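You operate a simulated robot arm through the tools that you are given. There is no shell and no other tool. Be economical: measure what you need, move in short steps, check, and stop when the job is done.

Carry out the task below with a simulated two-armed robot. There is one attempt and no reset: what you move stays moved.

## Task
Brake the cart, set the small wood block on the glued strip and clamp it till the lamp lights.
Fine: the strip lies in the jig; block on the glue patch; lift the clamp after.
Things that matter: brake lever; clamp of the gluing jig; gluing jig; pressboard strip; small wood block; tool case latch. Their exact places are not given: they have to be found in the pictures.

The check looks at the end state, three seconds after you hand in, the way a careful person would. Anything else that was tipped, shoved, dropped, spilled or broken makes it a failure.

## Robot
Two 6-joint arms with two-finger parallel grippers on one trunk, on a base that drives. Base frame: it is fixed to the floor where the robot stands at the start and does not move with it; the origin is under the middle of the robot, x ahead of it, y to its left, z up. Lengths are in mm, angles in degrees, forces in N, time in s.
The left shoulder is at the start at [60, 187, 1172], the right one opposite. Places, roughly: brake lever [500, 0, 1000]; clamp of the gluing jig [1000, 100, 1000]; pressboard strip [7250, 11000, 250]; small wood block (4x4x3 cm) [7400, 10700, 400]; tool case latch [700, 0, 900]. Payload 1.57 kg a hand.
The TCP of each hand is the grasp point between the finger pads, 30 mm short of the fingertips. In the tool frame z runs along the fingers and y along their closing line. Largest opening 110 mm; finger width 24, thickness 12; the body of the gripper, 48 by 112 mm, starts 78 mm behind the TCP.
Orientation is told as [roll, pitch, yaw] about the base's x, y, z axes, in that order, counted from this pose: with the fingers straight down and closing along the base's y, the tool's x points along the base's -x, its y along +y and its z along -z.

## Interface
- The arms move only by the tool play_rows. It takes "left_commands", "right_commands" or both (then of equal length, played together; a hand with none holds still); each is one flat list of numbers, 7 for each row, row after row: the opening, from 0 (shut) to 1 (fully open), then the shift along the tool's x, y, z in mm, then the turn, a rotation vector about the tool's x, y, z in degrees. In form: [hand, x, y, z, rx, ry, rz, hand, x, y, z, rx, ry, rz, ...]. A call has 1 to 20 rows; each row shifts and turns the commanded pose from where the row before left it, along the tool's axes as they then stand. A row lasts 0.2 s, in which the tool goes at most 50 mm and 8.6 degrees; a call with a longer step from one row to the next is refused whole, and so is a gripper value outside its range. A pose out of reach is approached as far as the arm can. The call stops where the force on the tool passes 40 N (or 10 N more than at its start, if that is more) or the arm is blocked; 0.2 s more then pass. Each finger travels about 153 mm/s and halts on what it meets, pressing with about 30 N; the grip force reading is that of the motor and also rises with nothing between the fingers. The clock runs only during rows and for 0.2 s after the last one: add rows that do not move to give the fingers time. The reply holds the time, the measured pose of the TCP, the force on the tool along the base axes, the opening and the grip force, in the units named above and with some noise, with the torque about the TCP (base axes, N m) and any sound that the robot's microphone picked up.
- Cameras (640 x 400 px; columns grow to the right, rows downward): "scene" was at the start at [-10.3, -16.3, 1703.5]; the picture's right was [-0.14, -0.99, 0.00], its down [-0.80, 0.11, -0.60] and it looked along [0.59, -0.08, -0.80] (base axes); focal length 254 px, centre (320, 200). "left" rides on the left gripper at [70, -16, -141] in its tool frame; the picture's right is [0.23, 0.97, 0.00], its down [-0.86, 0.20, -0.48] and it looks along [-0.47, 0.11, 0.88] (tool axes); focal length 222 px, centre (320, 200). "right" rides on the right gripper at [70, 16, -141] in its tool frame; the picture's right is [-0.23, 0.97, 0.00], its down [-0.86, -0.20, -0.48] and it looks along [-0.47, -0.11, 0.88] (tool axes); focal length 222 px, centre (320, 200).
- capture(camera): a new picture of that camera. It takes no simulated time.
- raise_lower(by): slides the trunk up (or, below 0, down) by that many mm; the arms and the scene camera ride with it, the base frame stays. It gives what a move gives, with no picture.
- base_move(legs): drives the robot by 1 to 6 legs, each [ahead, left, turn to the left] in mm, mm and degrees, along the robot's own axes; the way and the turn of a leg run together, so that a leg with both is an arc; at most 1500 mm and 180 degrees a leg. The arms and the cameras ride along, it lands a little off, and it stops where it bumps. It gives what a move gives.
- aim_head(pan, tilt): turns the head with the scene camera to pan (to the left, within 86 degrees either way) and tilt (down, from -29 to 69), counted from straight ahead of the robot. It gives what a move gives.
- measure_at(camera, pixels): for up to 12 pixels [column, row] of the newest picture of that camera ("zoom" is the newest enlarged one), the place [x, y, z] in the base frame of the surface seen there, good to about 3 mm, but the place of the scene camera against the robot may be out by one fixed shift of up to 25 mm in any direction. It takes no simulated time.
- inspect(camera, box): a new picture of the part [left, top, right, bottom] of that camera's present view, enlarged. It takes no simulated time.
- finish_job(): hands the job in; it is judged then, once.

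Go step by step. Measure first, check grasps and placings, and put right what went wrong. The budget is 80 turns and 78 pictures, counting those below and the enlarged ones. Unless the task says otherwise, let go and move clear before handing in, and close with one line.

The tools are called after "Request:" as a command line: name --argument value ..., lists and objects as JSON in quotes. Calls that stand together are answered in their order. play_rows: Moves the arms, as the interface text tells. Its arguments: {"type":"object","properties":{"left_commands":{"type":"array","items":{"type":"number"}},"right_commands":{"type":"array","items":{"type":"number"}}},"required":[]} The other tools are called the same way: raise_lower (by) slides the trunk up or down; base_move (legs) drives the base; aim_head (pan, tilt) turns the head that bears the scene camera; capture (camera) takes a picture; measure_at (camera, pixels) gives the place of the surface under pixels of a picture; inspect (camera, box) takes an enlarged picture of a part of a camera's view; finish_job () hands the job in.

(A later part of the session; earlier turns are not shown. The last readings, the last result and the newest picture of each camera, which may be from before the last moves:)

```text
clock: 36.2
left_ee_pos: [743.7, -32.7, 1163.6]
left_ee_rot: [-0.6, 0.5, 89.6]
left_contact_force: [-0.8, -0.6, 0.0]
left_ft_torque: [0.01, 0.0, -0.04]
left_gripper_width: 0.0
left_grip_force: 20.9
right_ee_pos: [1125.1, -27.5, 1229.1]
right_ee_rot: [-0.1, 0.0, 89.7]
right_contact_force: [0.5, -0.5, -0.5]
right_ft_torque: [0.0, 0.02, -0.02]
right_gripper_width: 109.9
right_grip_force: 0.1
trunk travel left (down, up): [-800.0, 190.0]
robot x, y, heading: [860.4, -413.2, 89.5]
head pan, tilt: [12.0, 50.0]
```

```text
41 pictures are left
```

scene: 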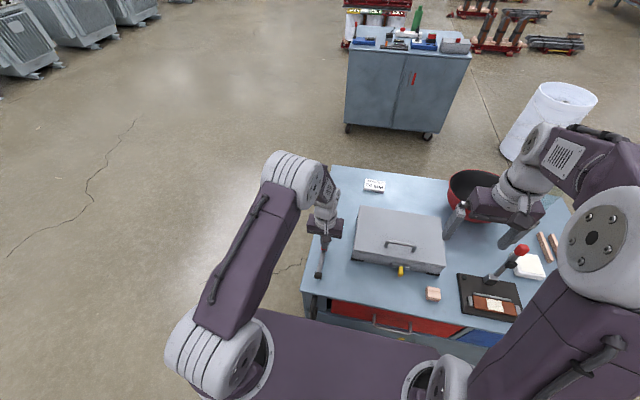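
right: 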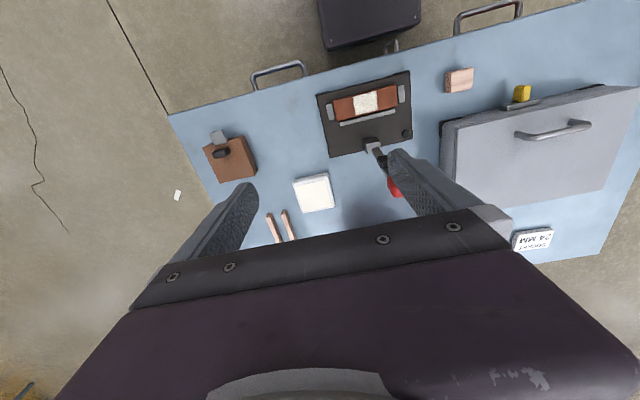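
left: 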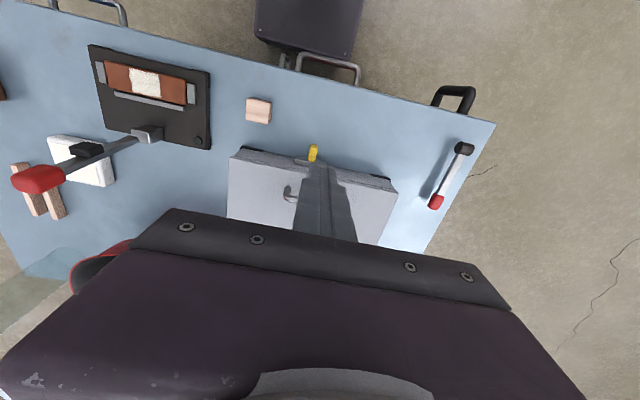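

A diagonal step slightly exceeded 50 mm; I'll split it.

Request:
play_rows --left_commands '[0, 20, 42, 0, 0, 0, 0, 0, 20, 42, 0, 0, 0, 0, 0, 20, 42, 0, 0, 0, 0, 0, 20, 25, 0, 0, 0, 0, 0, 0, 0, 0, 0, 0, 0, 0, 0, 0, 0, 0, 0, 0, 0, 0, 0, 0, 0, 0, 0, 0, 0, 0, 0, 0, 0, 0]' --right_commands '[1, 3, 46, 0, 0, 0, 0, 1, 3, 46, 0, 0, 0, 0, 1, 3, 46, 0, 0, 0, 0, 1, 3, 46, 0, 0, 0, 0, 1, 3, 46, 0, 0, 0, 0, 1, 3, 46, 0, 0, 0, 0, 1, 0, 0, 45, 0, 0, 0, 1, 0, 0, 45, 0, 0, 0]'

Request:
capture --camera "right"

```text
clock: 38.0
left_ee_pos: [593.0, -111.7, 1163.9]
left_ee_rot: [-0.6, 0.5, 89.6]
left_contact_force: [0.2, 0.1, 0.4]
left_ft_torque: [-0.04, -0.02, -0.03]
left_gripper_width: 0.0
left_grip_force: 21.2
right_ee_pos: [849.0, -45.1, 1138.1]
right_ee_rot: [0.0, 0.0, 89.7]
right_contact_force: [0.5, -0.1, -0.8]
right_ft_torque: [-0.02, 0.04, 0.02]
right_gripper_width: 110.1
right_grip_force: 0.1
trunk travel left (down, up): [-800.0, 190.0]
robot x, y, heading: [859.6, -410.8, 89.5]
head pan, tilt: [12.0, 50.0]
```

```text
40 pictures are left
```

right: 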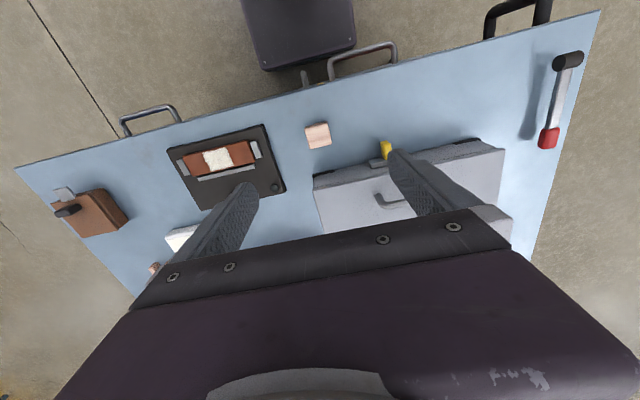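

The block is at (317,135). I'll zoom for corner measurement.

Request:
inspect --camera "right" --box '[290, 110, 346, 160]'

```text
8.00 times, centred on (318, 135) of right
```

zoom: 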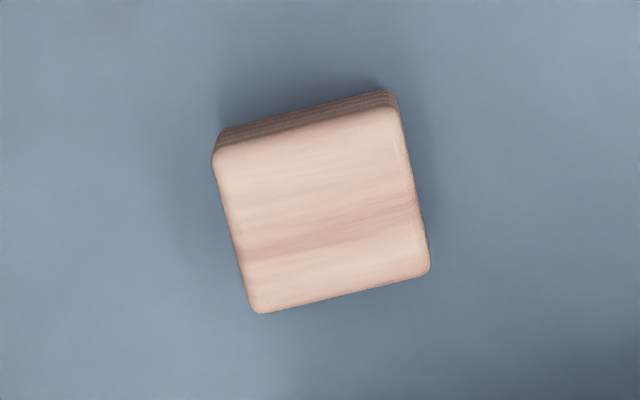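

Request:
measure_at --camera "zoom" --pixels '[[222, 156], [392, 118], [422, 268], [260, 304], [322, 210], [500, 330]]'

Request:
measure_at --camera "right" --pixels '[[216, 158], [190, 163], [244, 152], [207, 153], [227, 148], [206, 170], [230, 166]]'

```text
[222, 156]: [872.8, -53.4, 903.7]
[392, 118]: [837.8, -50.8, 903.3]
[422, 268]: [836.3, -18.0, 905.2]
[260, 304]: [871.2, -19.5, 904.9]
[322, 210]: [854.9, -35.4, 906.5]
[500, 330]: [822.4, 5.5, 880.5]
```

```text
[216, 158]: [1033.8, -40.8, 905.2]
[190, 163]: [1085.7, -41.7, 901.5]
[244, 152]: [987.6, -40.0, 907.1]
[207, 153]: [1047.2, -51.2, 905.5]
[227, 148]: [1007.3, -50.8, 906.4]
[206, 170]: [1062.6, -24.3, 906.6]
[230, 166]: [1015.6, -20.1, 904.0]
```

Block centre (854.5,-35.5), top z 905, nearly square to the axes. I'll centre over it, descend to z 913 and close.

Request:
play_rows --right_commands '[0.8, -9.5, -5.5, 40, 0, 0, 0, 0.7, 0, 0, 48, 0, 0, 0, 0.7, 0, 0, 48, 0, 0, 0, 0.7, 0, 0, 48, 0, 0, 0, 0.7, 0, 0, 30, 0, 0, 0, 0.7, 0, 0, 11, 0, 0, 0, 0.5, 0, 0, 0, 0, 0, 0, 0.4, 0, 0, 0, 0, 0, 0, 0.3, 0, 0, 0, 0, 0, 0, 0.25, 0, 0, 0, 0, 0, 0, 0.25, 0, 0, 0, 0, 0, 0]'

Request:
capture --camera "right"

```text
clock: 40.5
left_ee_pos: [591.9, -111.9, 1165.8]
left_ee_rot: [-0.6, 0.5, 89.6]
left_contact_force: [-0.4, 0.4, -0.4]
left_ft_torque: [-0.04, -0.02, -0.01]
left_gripper_width: 0.0
left_grip_force: 21.5
right_ee_pos: [855.3, -36.2, 913.5]
right_ee_rot: [0.1, -0.1, 89.6]
right_contact_force: [-0.6, -0.5, 0.3]
right_ft_torque: [0.01, -0.03, 0.0]
right_gripper_width: 38.4
right_grip_force: 29.9
trunk travel left (down, up): [-800.0, 190.0]
robot x, y, heading: [860.2, -410.5, 89.6]
head pan, tilt: [12.0, 50.0]
```

```text
38 pictures are left
```

right: 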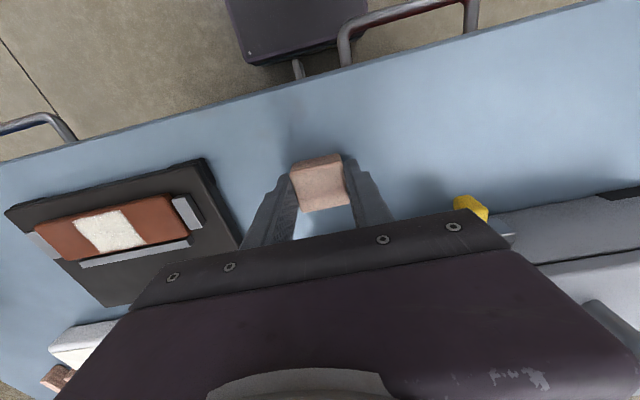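

The block is held (38.4 mm). I'll measure the patch from here, then lift and carry over.

Request:
measure_at --camera "right" --pixels '[[110, 231], [76, 222], [118, 208], [147, 240], [92, 253], [186, 212], [46, 245], [135, 255]]'

Request:
play_rows --right_commands '[0.2, 0, 0, -40, 0, 0, 0, 0.2, 0, 0, -45, 0, 0, 0, 0.2, 0, -48, 0, 0, 0, 0, 0.2, 0, -48, 0, 0, 0, 0, 0.2, 0, 0, 0, 0, 0, 0]'

Request:
capture --camera "right"

```text
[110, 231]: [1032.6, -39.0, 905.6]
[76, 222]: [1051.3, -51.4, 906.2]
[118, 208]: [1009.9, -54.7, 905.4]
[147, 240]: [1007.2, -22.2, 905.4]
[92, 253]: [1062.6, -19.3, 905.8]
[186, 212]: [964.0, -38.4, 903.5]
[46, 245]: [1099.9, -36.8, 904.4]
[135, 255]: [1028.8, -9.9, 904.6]
```

```text
clock: 41.6
left_ee_pos: [590.7, -112.2, 1164.7]
left_ee_rot: [-0.7, 0.6, 89.7]
left_contact_force: [0.8, 0.0, -0.3]
left_ft_torque: [0.02, -0.01, -0.02]
left_gripper_width: 0.0
left_grip_force: 20.8
right_ee_pos: [951.5, -34.9, 996.7]
right_ee_rot: [-0.1, -0.1, 89.7]
right_contact_force: [0.6, 0.2, -0.1]
right_ft_torque: [0.01, 0.01, 0.02]
right_gripper_width: 38.7
right_grip_force: 30.3
trunk travel left (down, up): [-800.0, 190.0]
robot x, y, heading: [857.2, -415.1, 89.5]
head pan, tilt: [12.0, 50.0]
```

```text
37 pictures are left
```

right: 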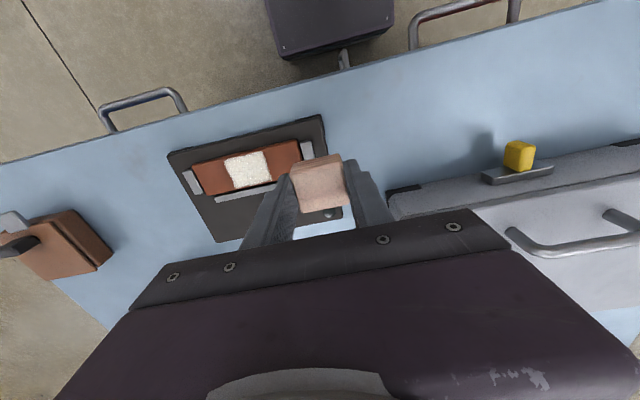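

The patch is at (248,170). I'll zoom for exact corners.

Request:
inspect --camera "right" --box '[180, 120, 340, 220]'

Request:
measure_at --camera "right" --pixels '[[226, 159], [262, 153], [270, 180], [235, 188], [248, 170], [200, 180], [295, 157], [194, 182], [306, 152], [245, 194]]'

```text
4.00 times, centred on (260, 170) of right
```

zoom: 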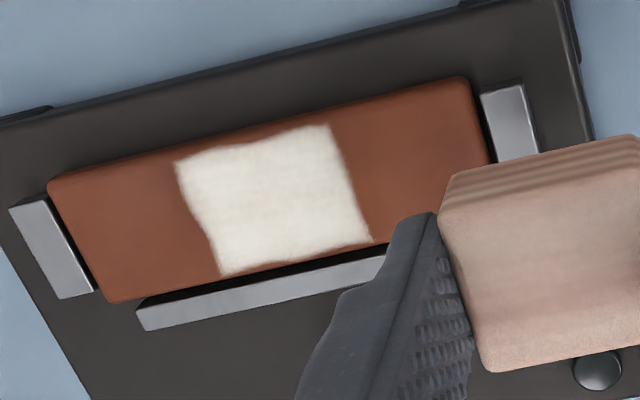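

```text
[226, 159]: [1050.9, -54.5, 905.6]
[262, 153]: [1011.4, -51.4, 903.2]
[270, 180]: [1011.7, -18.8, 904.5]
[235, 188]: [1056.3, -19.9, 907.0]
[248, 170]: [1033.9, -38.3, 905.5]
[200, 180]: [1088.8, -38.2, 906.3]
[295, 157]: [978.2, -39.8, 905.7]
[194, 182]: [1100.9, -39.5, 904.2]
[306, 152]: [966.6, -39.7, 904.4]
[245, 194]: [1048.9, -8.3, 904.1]
```

Patch centre ≈(1033,-37), strip top z≈905.5. I'll move over it and lower to just above contact.

Request:
play_rows --right_commands '[0.2, 1.5, -41, 0, 0, 0, 0, 0.2, 1, -40.5, 0, 0, 0, 0, 0.2, 0, 0, 25, 0, 0, 0, 0.2, 0, 0, 20, 0, 0, 0, 0.2, 0, 0, 0, 0, 0, 0]'

Request:
capture --camera "right"

Request:
capture --camera "scene"

```text
clock: 42.9
left_ee_pos: [592.8, -112.3, 1164.4]
left_ee_rot: [-0.5, 0.5, 89.6]
left_contact_force: [0.2, 0.0, 0.5]
left_ft_torque: [0.03, 0.01, 0.0]
left_gripper_width: 0.2
left_grip_force: 21.2
right_ee_pos: [1033.3, -37.2, 949.5]
right_ee_rot: [0.0, 0.0, 89.6]
right_contact_force: [0.9, -0.2, -0.4]
right_ft_torque: [0.02, -0.01, 0.0]
right_gripper_width: 38.6
right_grip_force: 29.8
trunk travel left (down, up): [-800.0, 190.0]
robot x, y, heading: [860.4, -411.3, 89.7]
head pan, tilt: [12.0, 50.0]
```

```text
35 pictures are left
```

right: 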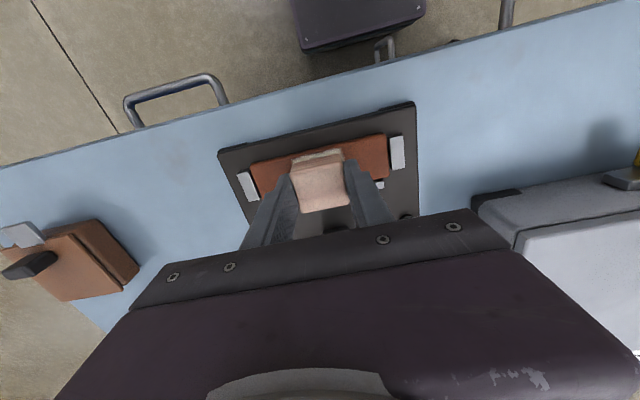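

```text
34 pictures are left
```

scene: 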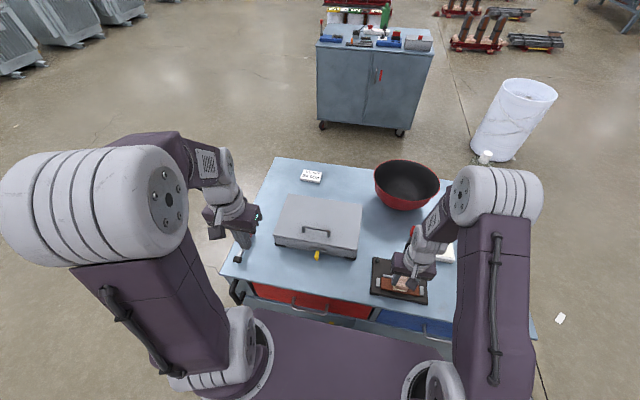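

It lines up over the patch. Lowering gently to contact.

Request:
play_rows --right_commands '[0.2, 0, 0, 3, 0, 0, 0, 0.2, 0, 0, 2, 0, 0, 0, 0.2, 0, 0, 0, 0, 0, 0]'

Request:
inspect --camera "right" --box '[220, 110, 420, 235]'

```text
clock: 43.6
left_ee_pos: [592.8, -112.3, 1165.3]
left_ee_rot: [-0.5, 0.6, 89.6]
left_contact_force: [0.7, -0.6, -1.0]
left_ft_torque: [0.0, 0.02, -0.01]
left_gripper_width: 0.0
left_grip_force: 20.8
right_ee_pos: [1032.1, -37.0, 945.8]
right_ee_rot: [0.0, 0.0, 89.8]
right_contact_force: [1.1, -0.1, 0.6]
right_ft_torque: [0.01, 0.0, 0.02]
right_gripper_width: 38.8
right_grip_force: 30.1
trunk travel left (down, up): [-800.0, 190.0]
robot x, y, heading: [858.4, -411.2, 89.6]
head pan, tilt: [12.0, 50.0]
```

```text
3.20 times, centred on (320, 172) of right
```

zoom: 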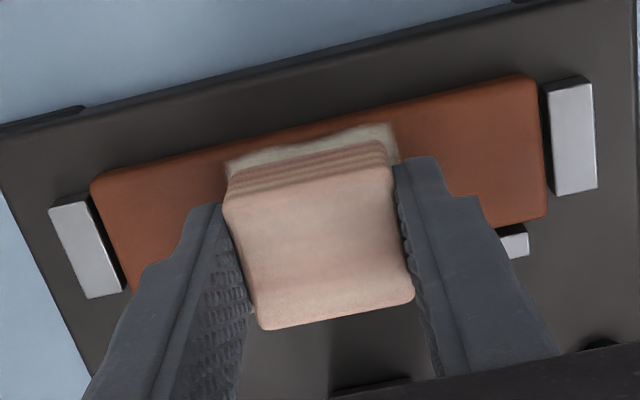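

A sliver of patch shows on the robot side of the block; I'll measure how far off it is.

Request:
measure_at --camera "zoom" --pixels '[[310, 140], [308, 150], [305, 160], [308, 172], [308, 195], [245, 215], [385, 175], [265, 320], [405, 295], [545, 150], [100, 200]]'

```text
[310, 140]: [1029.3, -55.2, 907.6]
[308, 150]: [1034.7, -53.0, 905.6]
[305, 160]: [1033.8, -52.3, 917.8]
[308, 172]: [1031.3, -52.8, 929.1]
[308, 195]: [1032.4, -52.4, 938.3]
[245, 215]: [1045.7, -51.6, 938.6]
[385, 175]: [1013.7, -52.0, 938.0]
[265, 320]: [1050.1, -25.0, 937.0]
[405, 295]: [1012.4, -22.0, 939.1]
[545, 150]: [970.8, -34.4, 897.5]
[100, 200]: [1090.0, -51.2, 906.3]
```

The block is ~3.5 mm too far in +y and about 2 mm above the strip. I'll shift it 3.5 mm toward me and lower the last bit.

Request:
play_rows --right_commands '[0.2, 3.5, 0, 0, 0, 0, 0, 0.2, 0, 0, 1.5, 0, 0, 0, 0.2, 0, 0, 1, 0, 0, 0, 0.2, 0, 0, 0, 0, 0, 0]'

```text
clock: 44.6
left_ee_pos: [592.1, -112.4, 1164.1]
left_ee_rot: [-0.5, 0.5, 89.5]
left_contact_force: [0.3, 0.0, 0.4]
left_ft_torque: [-0.01, 0.01, 0.02]
left_gripper_width: 0.0
left_grip_force: 22.0
right_ee_pos: [1034.5, -41.3, 944.1]
right_ee_rot: [0.0, -0.1, 89.7]
right_contact_force: [-0.2, -0.3, -0.5]
right_ft_torque: [-0.01, 0.0, 0.02]
right_gripper_width: 38.7
right_grip_force: 30.0
trunk travel left (down, up): [-800.0, 190.0]
robot x, y, heading: [856.9, -414.0, 89.7]
head pan, tilt: [12.0, 50.0]
```

No contact yet; lowering in 1 mm steps.

Request:
play_rows --right_commands '[0.2, 0, 0, 1, 0, 0, 0, 0.2, 0, 0, 0, 0, 0, 0]'

Request:
inspect --camera "right" --box '[220, 110, 420, 235]'

```text
clock: 45.2
left_ee_pos: [592.2, -111.8, 1165.0]
left_ee_rot: [-0.5, 0.4, 89.6]
left_contact_force: [0.7, -0.2, 0.1]
left_ft_torque: [-0.02, 0.0, 0.01]
left_gripper_width: 0.1
left_grip_force: 21.6
right_ee_pos: [1032.6, -42.4, 943.8]
right_ee_rot: [0.0, 0.0, 89.7]
right_contact_force: [0.0, -0.4, -0.5]
right_ft_torque: [0.02, 0.03, 0.02]
right_gripper_width: 38.6
right_grip_force: 29.6
trunk travel left (down, up): [-800.0, 190.0]
robot x, y, heading: [859.2, -412.7, 89.7]
head pan, tilt: [12.0, 50.0]
```

```text
3.20 times, centred on (320, 172) of right
```

zoom: 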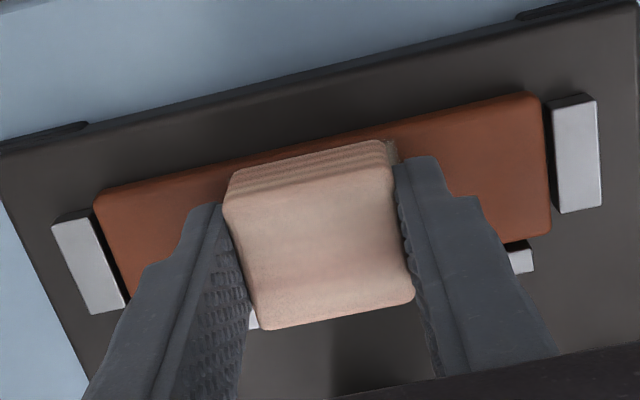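

The block now covers the patch, slightly far toward me. I'll shift back 1 mm and lower till contact.

Request:
play_rows --right_commands '[0.2, -1.2, 0, 1, 0, 0, 0, 0.2, 0, 0, 1, 0, 0, 0, 0.2, 0, 0, 0, 0, 0, 0]'

```text
clock: 46.0
left_ee_pos: [590.8, -112.4, 1165.4]
left_ee_rot: [-0.4, 0.5, 89.7]
left_contact_force: [0.3, -0.6, -0.1]
left_ft_torque: [-0.03, -0.02, -0.03]
left_gripper_width: 0.0
left_grip_force: 21.0
right_ee_pos: [1034.0, -41.4, 941.7]
right_ee_rot: [-0.1, -0.1, 89.7]
right_contact_force: [-1.0, -1.0, -0.9]
right_ft_torque: [-0.01, 0.01, -0.03]
right_gripper_width: 38.8
right_grip_force: 29.8
trunk travel left (down, up): [-800.0, 190.0]
robot x, y, heading: [858.6, -413.3, 89.6]
head pan, tilt: [12.0, 50.0]
```

Request:
play_rows --right_commands '[0.2, 0, 0, 0.8, 0, 0, 0, 0.2, 0, 0, 0, 0, 0, 0]'

Request:
inspect --camera "right" --box '[260, 130, 380, 220]'

Request:
measure_at --camera "zoom" --pixels '[[300, 100], [300, 130], [240, 130], [390, 90], [310, 200], [260, 300], [420, 270], [300, 85]]'

```text
clock: 46.6
left_ee_pos: [592.1, -112.5, 1164.7]
left_ee_rot: [-0.5, 0.5, 89.6]
left_contact_force: [-0.2, -0.1, 0.2]
left_ft_torque: [0.03, -0.03, -0.03]
left_gripper_width: 0.0
left_grip_force: 21.3
right_ee_pos: [1033.3, -40.5, 940.4]
right_ee_rot: [0.0, 0.1, 89.8]
right_contact_force: [0.2, 0.3, -1.1]
right_ft_torque: [-0.02, 0.0, 0.01]
right_gripper_width: 38.8
right_grip_force: 29.8
trunk travel left (down, up): [-800.0, 190.0]
robot x, y, heading: [858.1, -410.9, 89.7]
head pan, tilt: [12.0, 50.0]
```

```text
4.44 times, centred on (320, 175) of right
```

zoom: 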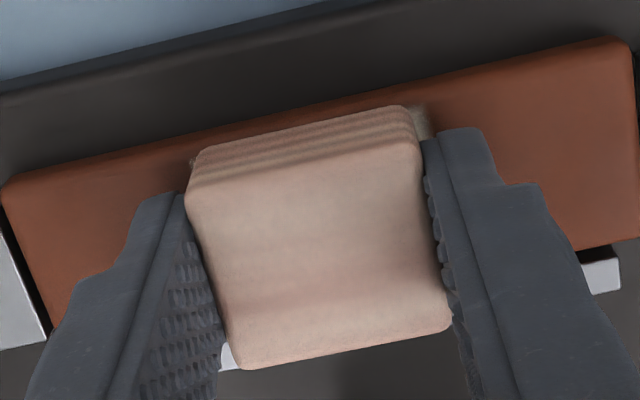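

```text
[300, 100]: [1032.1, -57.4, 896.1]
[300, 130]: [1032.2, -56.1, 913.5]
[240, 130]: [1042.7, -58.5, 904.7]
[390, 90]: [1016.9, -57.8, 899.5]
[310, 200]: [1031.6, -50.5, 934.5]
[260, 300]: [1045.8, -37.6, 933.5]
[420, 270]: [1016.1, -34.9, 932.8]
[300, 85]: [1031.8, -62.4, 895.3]
```

The block now sits on the patch within ~1 mm in plan (front face y≈-56, top z≈934). One more small step for contact.

Request:
play_rows --right_commands '[0.2, 0, 0, 1, 0, 0, 0, 0.2, 0, 0, 0.8, 0, 0, 0, 0.2, 0, 0, 0, 0, 0, 0]'

```text
clock: 47.5
left_ee_pos: [593.1, -113.1, 1165.2]
left_ee_rot: [-0.5, 0.5, 89.7]
left_contact_force: [0.2, 0.0, -0.8]
left_ft_torque: [0.02, -0.02, 0.01]
left_gripper_width: 0.1
left_grip_force: 21.7
right_ee_pos: [1033.3, -42.1, 939.6]
right_ee_rot: [0.0, 0.0, 89.8]
right_contact_force: [-0.3, 0.4, 0.1]
right_ft_torque: [-0.01, 0.04, -0.01]
right_gripper_width: 38.8
right_grip_force: 29.7
trunk travel left (down, up): [-800.0, 190.0]
robot x, y, heading: [857.9, -413.0, 89.5]
head pan, tilt: [12.0, 50.0]
```

Request:
play_rows --right_commands '[0.2, 0, 0, 1, 0, 0, 0, 0.2, 0, 0, 0, 0, 0, 0]'

```text
clock: 48.0
left_ee_pos: [592.5, -112.0, 1165.2]
left_ee_rot: [-0.5, 0.5, 89.6]
left_contact_force: [0.4, 0.1, 1.0]
left_ft_torque: [0.0, -0.02, 0.01]
left_gripper_width: 0.0
left_grip_force: 21.5
right_ee_pos: [1033.1, -41.5, 938.3]
right_ee_rot: [0.0, 0.0, 89.7]
right_contact_force: [-0.5, 0.3, -0.4]
right_ft_torque: [-0.02, 0.0, 0.01]
right_gripper_width: 38.5
right_grip_force: 29.6
trunk travel left (down, up): [-800.0, 190.0]
robot x, y, heading: [856.5, -413.4, 89.5]
head pan, tilt: [12.0, 50.0]
```

Request:
play_rows --right_commands '[0.2, 0, 0, 1, 0, 0, 0, 0.2, 0, 0, 0.8, 0, 0, 0, 0.2, 0, 0, 0, 0, 0, 0]'

```text
clock: 48.9
left_ee_pos: [591.9, -113.0, 1166.3]
left_ee_rot: [-0.5, 0.3, 89.6]
left_contact_force: [-0.2, 0.3, 0.0]
left_ft_torque: [-0.01, -0.02, 0.0]
left_gripper_width: 0.0
left_grip_force: 21.8
right_ee_pos: [1032.0, -40.9, 936.2]
right_ee_rot: [0.0, -0.2, 89.7]
right_contact_force: [2.4, 1.6, 23.4]
right_ft_torque: [0.06, -0.05, -0.01]
right_gripper_width: 38.5
right_grip_force: 30.0
trunk travel left (down, up): [-800.0, 190.0]
robot x, y, heading: [858.3, -412.8, 89.4]
head pan, tilt: [12.0, 50.0]
```

Contact at 23 N. I'll ease off slightly, open, and lift straight up.

Request:
play_rows --right_commands '[0.2, 0, 0, -0.8, 0, 0, 0, 0.4, 0, 0, 0, 0, 0, 0, 0.55, 0, 0, 0, 0, 0, 0, 0.55, 0, 0, -20, 0, 0, 0, 0.55, 0, 0, -45, 0, 0, 0, 0.55, 0, 0, -45, 0, 0, 0, 0.55, 0, 0, -45, 0, 0, 0, 0.55, 0, 0, -45, 0, 0, 0, 0.55, 0, 0, 0, 0, 0, 0]'

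Request:
inspect --camera "right" --box '[200, 70, 440, 220]'

Request:
capture --camera "right"

```text
clock: 50.9
left_ee_pos: [593.3, -112.4, 1164.4]
left_ee_rot: [-0.4, 0.4, 89.6]
left_contact_force: [0.0, -0.4, 0.5]
left_ft_torque: [0.02, -0.01, 0.0]
left_gripper_width: 0.0
left_grip_force: 21.2
right_ee_pos: [1033.2, -41.0, 1140.1]
right_ee_rot: [0.0, 0.1, 89.7]
right_contact_force: [0.3, 0.4, -0.1]
right_ft_torque: [-0.01, 0.0, -0.01]
right_gripper_width: 60.4
right_grip_force: 0.1
trunk travel left (down, up): [-800.0, 190.0]
robot x, y, heading: [862.1, -414.0, 89.6]
head pan, tilt: [12.0, 50.0]
```

```text
2.67 times, centred on (320, 145) of right
```

zoom: 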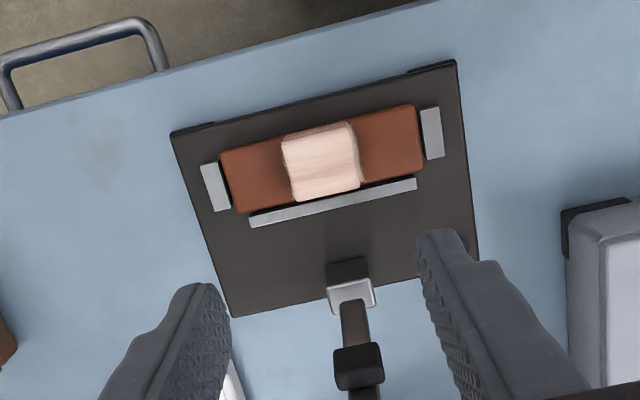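

```text
29 pictures are left
```

right: 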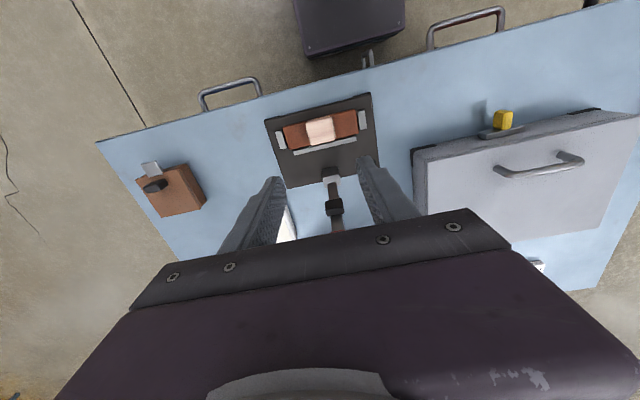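

The block sits squarely on the patch. Now I'll measure the clamp lever.

Request:
measure_at --camera "right" --pixels '[[331, 176], [333, 187], [333, 195], [334, 207], [335, 213], [337, 224], [330, 182]]'

Request:
inspect --camera "scene" --box '[360, 190, 480, 310]'

Request:
inspect --camera "left" --box '[0, 0, 320, 200]'

```text
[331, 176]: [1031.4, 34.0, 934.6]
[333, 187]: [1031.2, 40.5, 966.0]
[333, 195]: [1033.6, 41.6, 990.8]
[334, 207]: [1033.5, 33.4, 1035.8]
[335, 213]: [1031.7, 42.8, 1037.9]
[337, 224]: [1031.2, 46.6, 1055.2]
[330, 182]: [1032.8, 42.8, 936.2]
```

```text
3.33 times, centred on (420, 250) of scene
```

zoom: 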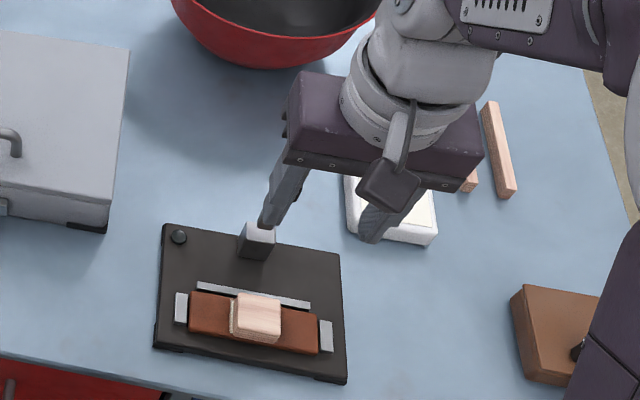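

```text
2.00 times, centred on (160, 100) of left
```

zoom: 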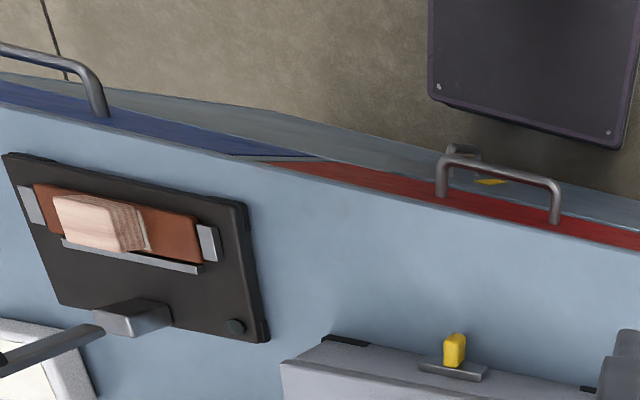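

Lever: x≈1032, leaning slightly to +y, knob around (1032,48,~1090). I'll raise the right hand first.

Request:
play_rows --right_commands '[0.8, 0, 0, -45, 0, 0, 0, 0.8, 0, 0, -45, 0, 0, 0, 0.8, 0, 0, 0, 0, 0, 0]'

```text
clock: 51.6
left_ee_pos: [593.1, -111.3, 1165.3]
left_ee_rot: [-0.5, 0.5, 89.6]
left_contact_force: [-0.1, 0.4, -0.5]
left_ft_torque: [-0.02, 0.0, -0.02]
left_gripper_width: 0.2
left_grip_force: 21.1
right_ee_pos: [1031.9, -38.4, 1228.2]
right_ee_rot: [0.0, 0.1, 89.7]
right_contact_force: [0.5, 0.1, -0.6]
right_ft_torque: [-0.05, 0.0, -0.02]
right_gripper_width: 87.8
right_grip_force: 0.1
trunk travel left (down, up): [-800.0, 190.0]
robot x, y, heading: [859.7, -410.2, 89.7]
head pan, tilt: [12.0, 50.0]
```

The hand is at z 1228. I'll drive 40 mm ahead for reach, then look at the knob.

Request:
base_move --legs '[[40, 0, 0]]'

Request:
capture --camera "right"

```text
clock: 52.5
left_ee_pos: [592.0, -80.4, 1167.0]
left_ee_rot: [-0.4, 0.1, 89.6]
left_contact_force: [0.0, -0.5, -1.1]
left_ft_torque: [0.09, 0.01, -0.02]
left_gripper_width: 0.0
left_grip_force: 21.5
right_ee_pos: [1032.7, -10.3, 1231.4]
right_ee_rot: [0.0, -0.4, 89.6]
right_contact_force: [0.1, -0.3, 0.2]
right_ft_torque: [0.09, 0.01, -0.01]
right_gripper_width: 88.0
right_grip_force: 0.0
trunk travel left (down, up): [-800.0, 190.0]
robot x, y, heading: [862.7, -373.2, 89.6]
head pan, tilt: [12.0, 50.0]
```

```text
26 pictures are left
```

right: 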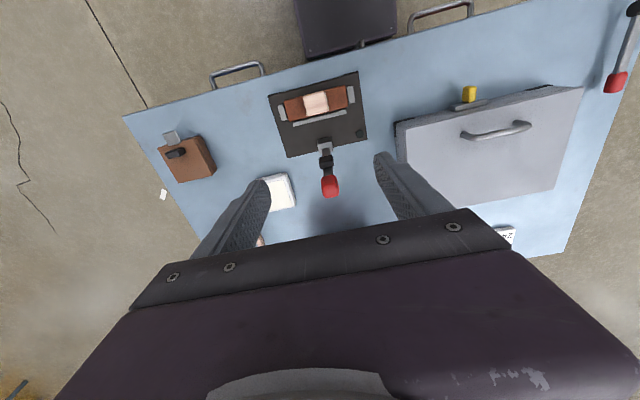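

The knob shows at (330,187). Measuring it.

Request:
measure_at --camera "right" --pixels '[[330, 192], [330, 184], [325, 186], [335, 186], [329, 178], [327, 165], [326, 158], [325, 147], [316, 103]]'

Request:
inspect --camera "right" --box '[270, 70, 390, 220]'

```text
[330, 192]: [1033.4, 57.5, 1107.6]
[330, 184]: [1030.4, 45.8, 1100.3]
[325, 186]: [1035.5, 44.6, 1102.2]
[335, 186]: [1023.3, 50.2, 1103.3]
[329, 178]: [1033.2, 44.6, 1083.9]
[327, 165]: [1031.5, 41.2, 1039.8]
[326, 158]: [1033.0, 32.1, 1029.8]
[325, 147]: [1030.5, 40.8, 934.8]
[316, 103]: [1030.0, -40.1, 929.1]
```

```text
2.67 times, centred on (330, 145) of right
```

zoom: 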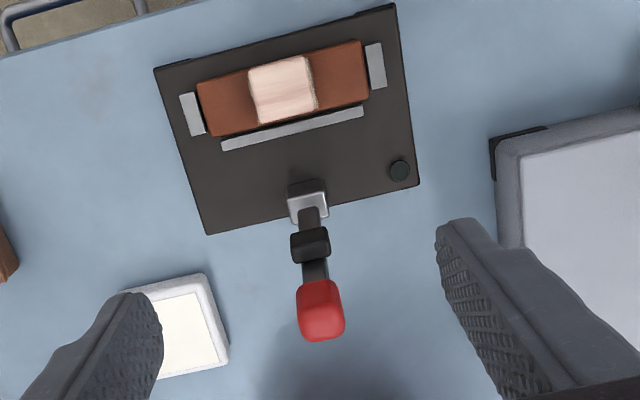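

Knob centre ≈(1031,51), z 1078–1106. I'll move over it, descend to z 1092 and close.

Request:
play_rows --right_commands '[0.8, -31, 1, 0, 0, 0, 0, 0.8, -30, 0, 0, 0, 0, 0, 0.8, 0, 0, 45, 0, 0, 0, 0.8, 0, 0, 48, 0, 0, 0, 0.8, 0, 0, 46, 0, 0, 0, 0.5, 0, 0, 0, 0, 0, 0, 0.35, 0, 0, 0, 0, 0, 0, 0.25, 0, 0, 0, 0, 0, 0, 0.15, 0, 0, 0, 0, 0, 0, 0.1, 0, 0, 0, 0, 0, 0, 0, 0, 0, 0, 0, 0, 0]'

Request:
capture --camera "right"

```text
clock: 54.9
left_ee_pos: [592.6, -72.5, 1164.8]
left_ee_rot: [-0.4, 0.5, 89.6]
left_contact_force: [-0.3, 0.0, 0.2]
left_ft_torque: [-0.03, 0.03, 0.0]
left_gripper_width: 0.0
left_grip_force: 21.2
right_ee_pos: [1033.0, 59.7, 1090.9]
right_ee_rot: [0.0, 0.1, 89.7]
right_contact_force: [0.3, -0.2, 0.1]
right_ft_torque: [0.1, -0.02, 0.43]
right_gripper_width: 23.8
right_grip_force: 30.1
trunk travel left (down, up): [-800.0, 190.0]
robot x, y, heading: [860.6, -374.2, 89.7]
head pan, tilt: [12.0, 50.0]
```

```text
24 pictures are left
```

right: 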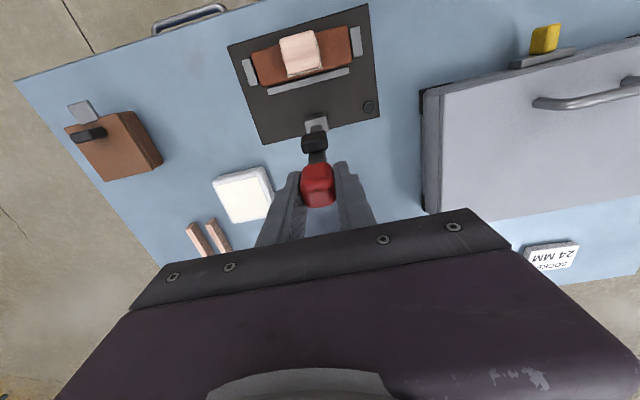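

The knob is gripped (23.8 mm). I'll re-measure the lever line and pivot from this settled pose.

Request:
measure_at --camera "right" --pixels '[[318, 178], [317, 157], [314, 143], [316, 128], [316, 123], [299, 58], [318, 198], [299, 40]]'

Request:
inspect --camera "right" --box '[230, 20, 390, 220]'

```text
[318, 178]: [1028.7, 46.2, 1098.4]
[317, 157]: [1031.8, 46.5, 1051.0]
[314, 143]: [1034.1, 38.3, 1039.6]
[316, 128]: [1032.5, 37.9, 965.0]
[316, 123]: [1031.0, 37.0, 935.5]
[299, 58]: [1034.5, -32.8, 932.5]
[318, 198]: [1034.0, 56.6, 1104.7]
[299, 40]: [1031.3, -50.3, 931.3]
```

```text
2.00 times, centred on (310, 120) of right
```

zoom: 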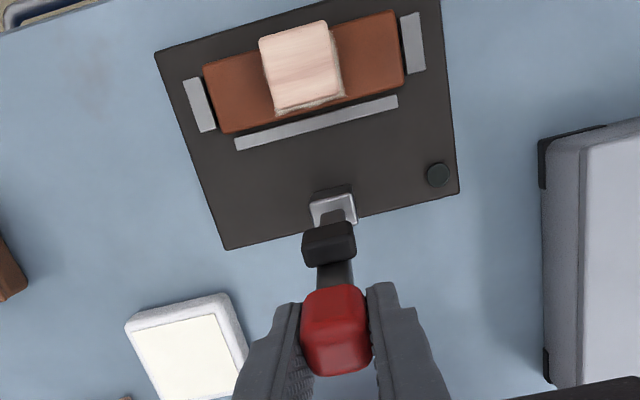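

Lever pivot ≈(y 40, z 935), radius ~157. I'll swing it toward the robot along the arc, first ~24°.

Request:
play_rows --right_commands '[0, 11, 0, -0.6, 0, 0, 0, 0, 11, 0, -0.2, 0, 0, 0, 0, 21.8, 0, 2.3, 0, 0, 0, 0, 0, 0, 0, 0, 0, 0]'

```text
clock: 55.9
left_ee_pos: [594.8, -71.7, 1164.4]
left_ee_rot: [-0.5, 0.5, 89.6]
left_contact_force: [0.3, 0.2, -0.2]
left_ft_torque: [0.02, 0.03, 0.02]
left_gripper_width: 0.0
left_grip_force: 21.9
right_ee_pos: [1033.1, 19.2, 1087.5]
right_ee_rot: [0.0, 0.1, 89.5]
right_contact_force: [3.7, 6.2, -4.1]
right_ft_torque: [0.81, 0.2, 0.42]
right_gripper_width: 23.8
right_grip_force: 30.4
trunk travel left (down, up): [-800.0, 190.0]
robot x, y, heading: [858.7, -368.7, 89.6]
head pan, tilt: [12.0, 50.0]
```

It follows with little force. Continuing along the arc.

Request:
play_rows --right_commands '[0, 21.5, 0, 3.8, 0, 0, 0, 0, 20.5, 0, 7.6, 0, 0, 0, 0, 19.3, 0, 10.5, 0, 0, 0, 0, 0, 0, 0, 0, 0, 0]'

Request:
capture --camera "right"

```text
clock: 56.9
left_ee_pos: [592.8, -71.6, 1165.2]
left_ee_rot: [-0.3, 0.5, 89.6]
left_contact_force: [0.3, 0.0, 1.4]
left_ft_torque: [0.01, 0.01, 0.0]
left_gripper_width: 0.1
left_grip_force: 21.4
right_ee_pos: [1033.0, -41.8, 1067.0]
right_ee_rot: [0.2, 0.1, 89.6]
right_contact_force: [6.9, 6.6, -0.2]
right_ft_torque: [0.88, -0.14, 0.14]
right_gripper_width: 23.9
right_grip_force: 29.7
trunk travel left (down, up): [-800.0, 190.0]
robot x, y, heading: [862.9, -370.6, 89.4]
head pan, tilt: [12.0, 50.0]
```

```text
22 pictures are left
```

right: 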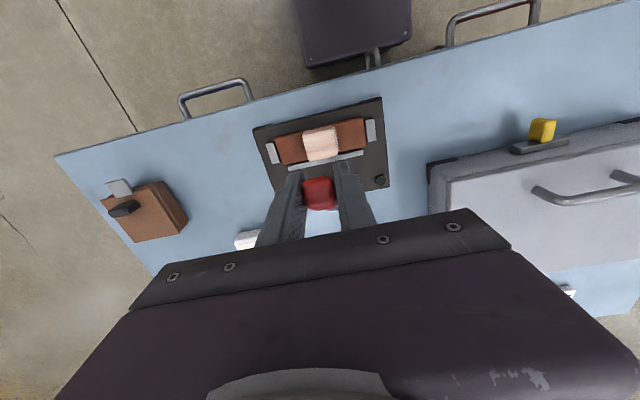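

Going on smoothly. Continuing to about -63°.

Request:
play_rows --right_commands '[0, 18.1, 0, 11, 0, 0, 0, 0, 15.9, 0, 15, 0, 0, 0, 0, 13.6, 0, 17.2, 0, 0, 0, 0, 11.1, 0, 18.9, 0, 0, 0, 0, 0, 0, 0, 0, 0, 0]'

Request:
capture --camera "right"

Request:
inspect --camera "left" --box '[0, 0, 320, 200]'

```text
clock: 58.1
left_ee_pos: [593.0, -74.1, 1165.5]
left_ee_rot: [-0.5, 0.4, 89.6]
left_contact_force: [0.1, -0.5, -0.3]
left_ft_torque: [-0.03, 0.0, 0.01]
left_gripper_width: 0.0
left_grip_force: 21.6
right_ee_pos: [1030.7, -99.9, 1004.8]
right_ee_rot: [0.0, 0.2, 89.6]
right_contact_force: [0.6, -3.6, 4.2]
right_ft_torque: [0.49, 0.06, -0.22]
right_gripper_width: 23.7
right_grip_force: 30.5
right hand out of reach, approached as far as the arm can: row 4
trunk travel left (down, up): [-800.0, 190.0]
robot x, y, heading: [858.8, -372.8, 89.6]
head pan, tilt: [12.0, 50.0]
```

```text
21 pictures are left
```

right: 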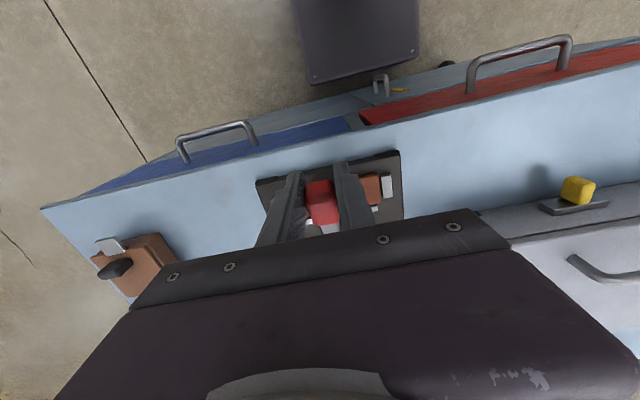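

```text
2.00 times, centred on (160, 100) of left
```

zoom: 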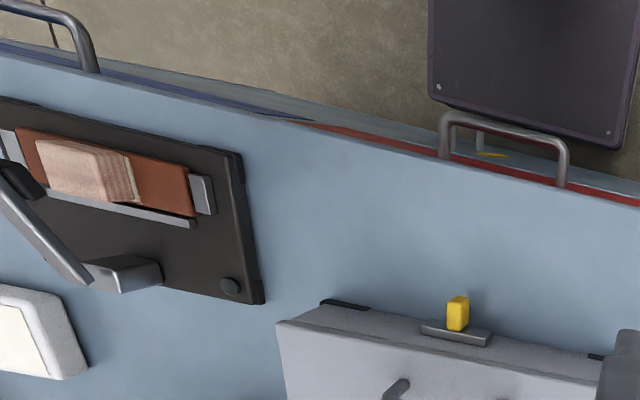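

The arm is at its near limit here. I'll let go of the knob, lift, and back the base off a bit so I can push the knob down from above.

Request:
play_rows --right_commands '[0.3, 0, 0, 0, 0, 0, 0, 0.5, 0, 0, 0, 0, 0, 0, 0.5, 0, 0, -30, 0, 0, 0, 0.5, 0, 0, -40, 0, 0, 0, 0.3, 0, 0, 0, 0, 0, 0, 0, 0, 0, 0, 0, 0, 0, 0, 0, 0, 0, 0, 0, 0]'

Request:
capture --camera "right"

```text
clock: 59.7
left_ee_pos: [592.8, -74.5, 1166.2]
left_ee_rot: [-0.5, 0.5, 89.7]
left_contact_force: [-0.3, -0.5, 0.7]
left_ft_torque: [0.04, 0.0, -0.02]
left_gripper_width: 0.0
left_grip_force: 21.0
right_ee_pos: [1028.7, -98.8, 1074.6]
right_ee_rot: [0.0, 0.1, 89.6]
right_contact_force: [0.2, -0.5, 0.6]
right_ft_torque: [0.02, -0.01, 0.01]
right_gripper_width: 0.0
right_grip_force: 21.0
trunk travel left (down, up): [-800.0, 190.0]
robot x, y, heading: [860.3, -378.2, 89.8]
head pan, tilt: [12.0, 50.0]
```

```text
19 pictures are left
```

right: 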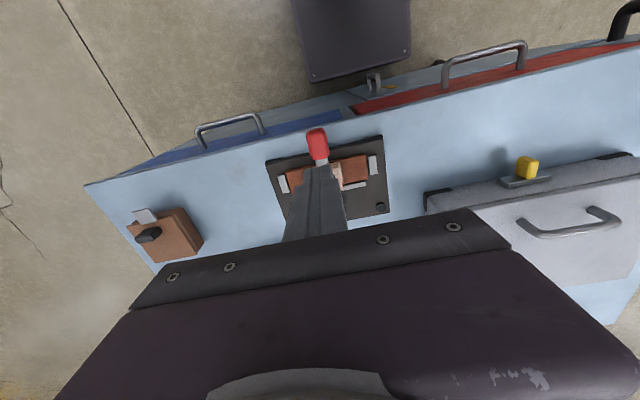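

Request:
measure_at --camera "right" --pixels '[[317, 135], [318, 150], [319, 158], [322, 164], [381, 207]]'

Request:
base_move --legs '[[-60, 0, 0]]'

Request:
capture --camera "right"

```text
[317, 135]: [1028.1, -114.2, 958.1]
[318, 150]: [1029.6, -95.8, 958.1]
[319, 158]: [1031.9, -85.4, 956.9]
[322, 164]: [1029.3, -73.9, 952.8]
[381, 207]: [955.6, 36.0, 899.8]
```

```text
clock: 60.7
left_ee_pos: [592.0, -125.4, 1164.5]
left_ee_rot: [-0.5, 0.7, 89.6]
left_contact_force: [-0.4, 0.2, -0.1]
left_ft_torque: [-0.06, -0.01, 0.01]
left_gripper_width: 0.0
left_grip_force: 21.1
right_ee_pos: [1028.4, -149.7, 1073.1]
right_ee_rot: [0.0, 0.3, 89.5]
right_contact_force: [0.2, 0.9, -0.4]
right_ft_torque: [-0.07, 0.01, -0.01]
right_gripper_width: 0.0
right_grip_force: 21.4
trunk travel left (down, up): [-800.0, 190.0]
robot x, y, heading: [856.6, -431.1, 89.5]
head pan, tilt: [12.0, 50.0]
```

```text
18 pictures are left
```

right: 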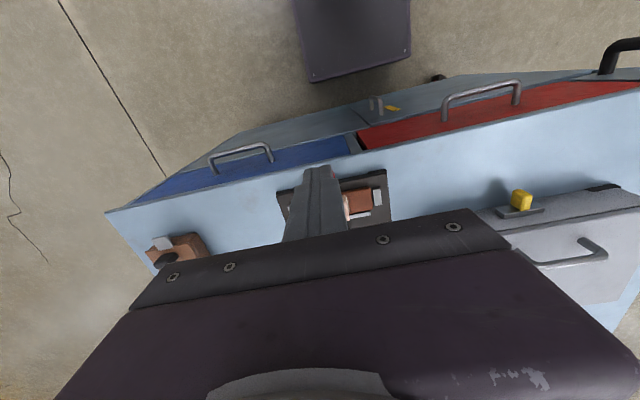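

The lever has fallen closed: knob at (1029,-108), top z≈958. I'll bring the closed fingers over the knob.

Request:
play_rows --right_commands '[0, -24, 0, 0, 0, 0, 0, 0, -24, 0, 0, 0, 0, 0, 0, 0, 0, 30, 0, 0, 0, 0, 0, 0, 0, 0, 0, 0]'

Request:
capture --camera "right"

Request:
capture --camera "scene"

```text
clock: 61.7
left_ee_pos: [591.9, -132.8, 1164.6]
left_ee_rot: [-0.5, 0.5, 89.6]
left_contact_force: [0.0, 0.4, 0.0]
left_ft_torque: [0.01, -0.02, 0.01]
left_gripper_width: 0.1
left_grip_force: 21.4
right_ee_pos: [1027.1, -107.3, 1045.3]
right_ee_rot: [0.1, 0.0, 89.6]
right_contact_force: [0.0, 0.1, 0.6]
right_ft_torque: [-0.01, 0.02, -0.01]
right_gripper_width: 0.0
right_grip_force: 21.2
trunk travel left (down, up): [-800.0, 190.0]
robot x, y, heading: [858.4, -432.2, 89.4]
head pan, tilt: [12.0, 50.0]
```

```text
17 pictures are left
```

right: 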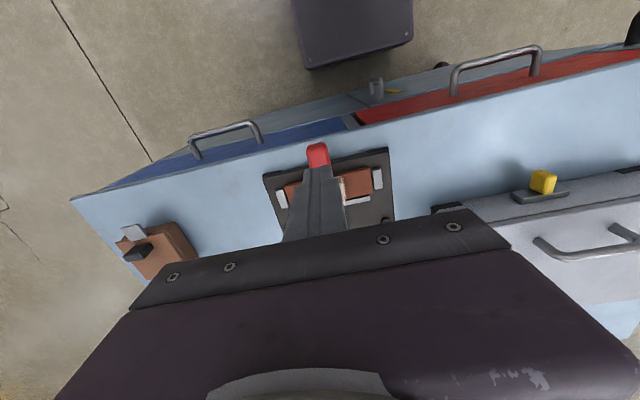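

```text
16 pictures are left
```

scene: 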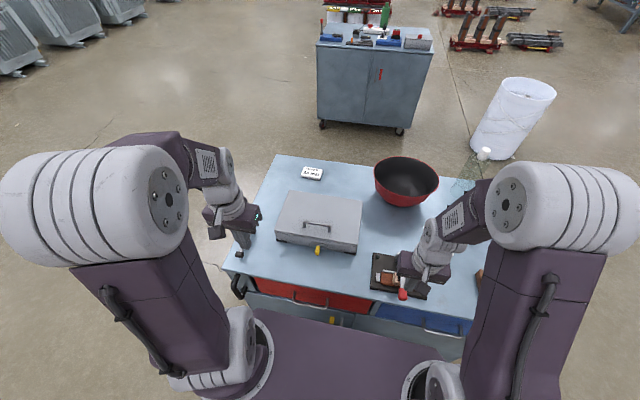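

Aligned over the knob. I'll lower onto it and press in small steps, then look at the lamp.

Request:
play_rows --right_commands '[0, 0, 0, 45, 0, 0, 0, 0, 0, 0, 8, 0, 0, 0, 0, 0, 0, 3, 0, 0, 0, 0, 0, 0, 2, 0, 0, 0, 0, 0, 0, 0, 0, 0, 0]'

Request:
inspect --camera "scene" --box '[350, 235, 450, 315]'

```text
clock: 62.9
left_ee_pos: [592.1, -132.4, 1165.8]
left_ee_rot: [-0.5, 0.3, 89.6]
left_contact_force: [0.0, 0.1, -0.2]
left_ft_torque: [0.0, -0.01, -0.03]
left_gripper_width: 0.0
left_grip_force: 21.4
right_ee_pos: [1029.1, -108.2, 988.6]
right_ee_rot: [0.0, -0.1, 89.6]
right_contact_force: [1.4, -1.5, 14.7]
right_ft_torque: [0.04, -0.08, 0.06]
right_gripper_width: 0.1
right_grip_force: 21.2
trunk travel left (down, up): [-800.0, 190.0]
robot x, y, heading: [859.4, -431.6, 89.9]
head pan, tilt: [12.0, 50.0]
```

```text
5.00 times, centred on (400, 275) of scene
```

zoom: 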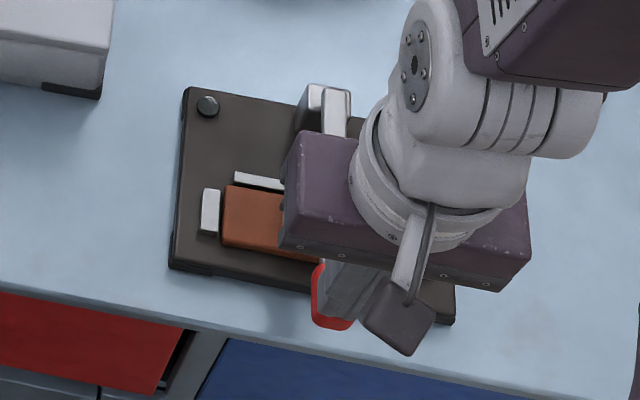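

Contact at 15 N; lamp (zoom 207,106) still dark. I'll press ~1.5 mm more and hold a couple of seconds.

Request:
play_rows --right_commands '[0, 0, 0, 1.3, 0, 0, 0, 0, 0, 0, 0, 0, 0, 0, 0, 0, 0, 0, 0, 0, 0, 0, 0, 0, 0, 0, 0, 0, 0, 0, 0, 0, 0, 0, 0, 0, 0, 0, 0, 0, 0, 0, 0, 0, 0, 0, 0, 0, 0, 0, 0, 0, 0, 0, 0, 0, 0, 0, 0, 0, 0, 0, 0, 0, 0, 0, 0, 0, 0, 0]'

Request:
inspect --camera "scene" --box '[370, 245, 410, 275]'

```text
clock: 65.2
left_ee_pos: [591.6, -134.9, 1167.3]
left_ee_rot: [-0.4, 0.2, 89.5]
left_contact_force: [0.1, -0.1, 0.0]
left_ft_torque: [0.01, 0.0, 0.02]
left_gripper_width: 0.1
left_grip_force: 21.4
right_ee_pos: [1029.0, -108.3, 986.6]
right_ee_rot: [0.0, -0.4, 89.6]
right_contact_force: [2.6, -1.9, 25.7]
right_ft_torque: [-0.01, -0.09, -0.02]
right_gripper_width: 0.0
right_grip_force: 21.4
trunk travel left (down, up): [-800.0, 190.0]
robot x, y, heading: [862.6, -433.3, 89.4]
head pan, tilt: [12.0, 50.0]
stopped in row 10 (right hand): the force on the tool passed its limit at 40 N (the readings are from after the stop); the commanded pose is now the measured one
```

```text
13.33 times, centred on (390, 260) of scene
```

zoom: 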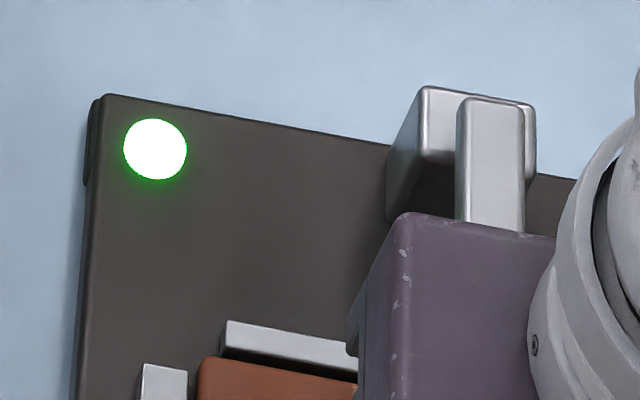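

The lamp is lit green. Now I'll rise, open, and re-grip the knob to lift the clamp.

Request:
play_rows --right_commands '[0, 0, 0, -30, 0, 0, 0, 0.3, 0, 0, -10, 0, 0, 0, 0.6, 0, 0, 0, 0, 0, 0, 0.6, 0, 0, 0, 0, 0, 0, 0.6, 2, 0, 36, 0, 0, 0, 0.6, 0, 0, 34, 0, 0, 0, 0.6, 0, 0, 0, 0, 0, 0, 0.4, 0, 0, 0, 0, 0, 0, 0.2, 0, 0, 0, 0, 0, 0, 0, 0, 0, 0, 0, 0, 0, 0, 0, 0, 0, 0, 0, 0]'

Request:
capture --camera "right"

```text
clock: 67.6
left_ee_pos: [592.4, -132.4, 1165.0]
left_ee_rot: [-0.5, 0.5, 89.6]
left_contact_force: [-0.1, -0.6, 0.0]
left_ft_torque: [0.01, -0.01, 0.01]
left_gripper_width: 0.0
left_grip_force: 21.0
right_ee_pos: [1031.5, -107.7, 953.7]
right_ee_rot: [0.0, -0.1, 89.6]
right_contact_force: [-0.6, -2.8, 0.6]
right_ft_torque: [-0.14, -0.1, -0.13]
right_gripper_width: 23.5
right_grip_force: 30.5
trunk travel left (down, up): [-800.0, 190.0]
robot x, y, heading: [857.0, -433.3, 89.6]
head pan, tilt: [12.0, 50.0]
```

```text
13 pictures are left
```

right: 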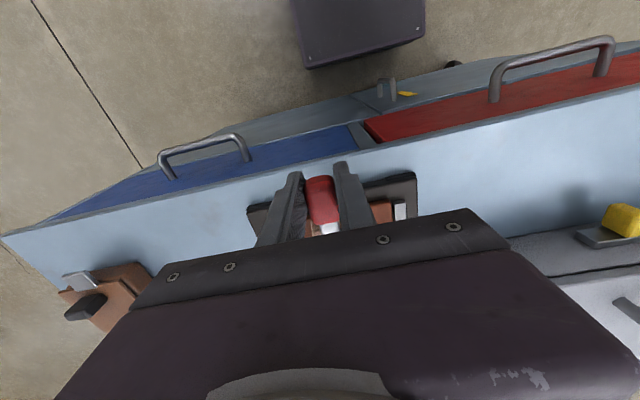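

Gripped (23.5 mm). Swinging the lever back up along the arc, about 48° first.

Request:
play_rows --right_commands '[0, -4, 0, -20.4, 0, 0, 0, 0, -6.7, 0, -19.6, 0, 0, 0, 0, -9.5, 0, -18.5, 0, 0, 0, 0, -11.9, 0, -17.1, 0, 0, 0, 0, -14.2, 0, -15.2, 0, 0, 0, 0, -16.1, 0, -13.1, 0, 0, 0, 0, 0, 0, 0, 0, 0, 0]'

```text
clock: 69.2
left_ee_pos: [594.5, -135.0, 1165.0]
left_ee_rot: [-0.5, 0.3, 89.6]
left_contact_force: [0.0, -1.3, -1.1]
left_ft_torque: [0.0, -0.01, -0.01]
left_gripper_width: 0.1
left_grip_force: 21.0
right_ee_pos: [1031.2, -49.0, 1060.1]
right_ee_rot: [0.0, -0.3, 89.6]
right_contact_force: [3.9, -10.8, 4.8]
right_ft_torque: [-0.75, -0.14, -0.01]
right_gripper_width: 23.9
right_grip_force: 29.9
trunk travel left (down, up): [-800.0, 190.0]
robot x, y, heading: [858.1, -432.0, 89.5]
head pan, tilt: [12.0, 50.0]
```

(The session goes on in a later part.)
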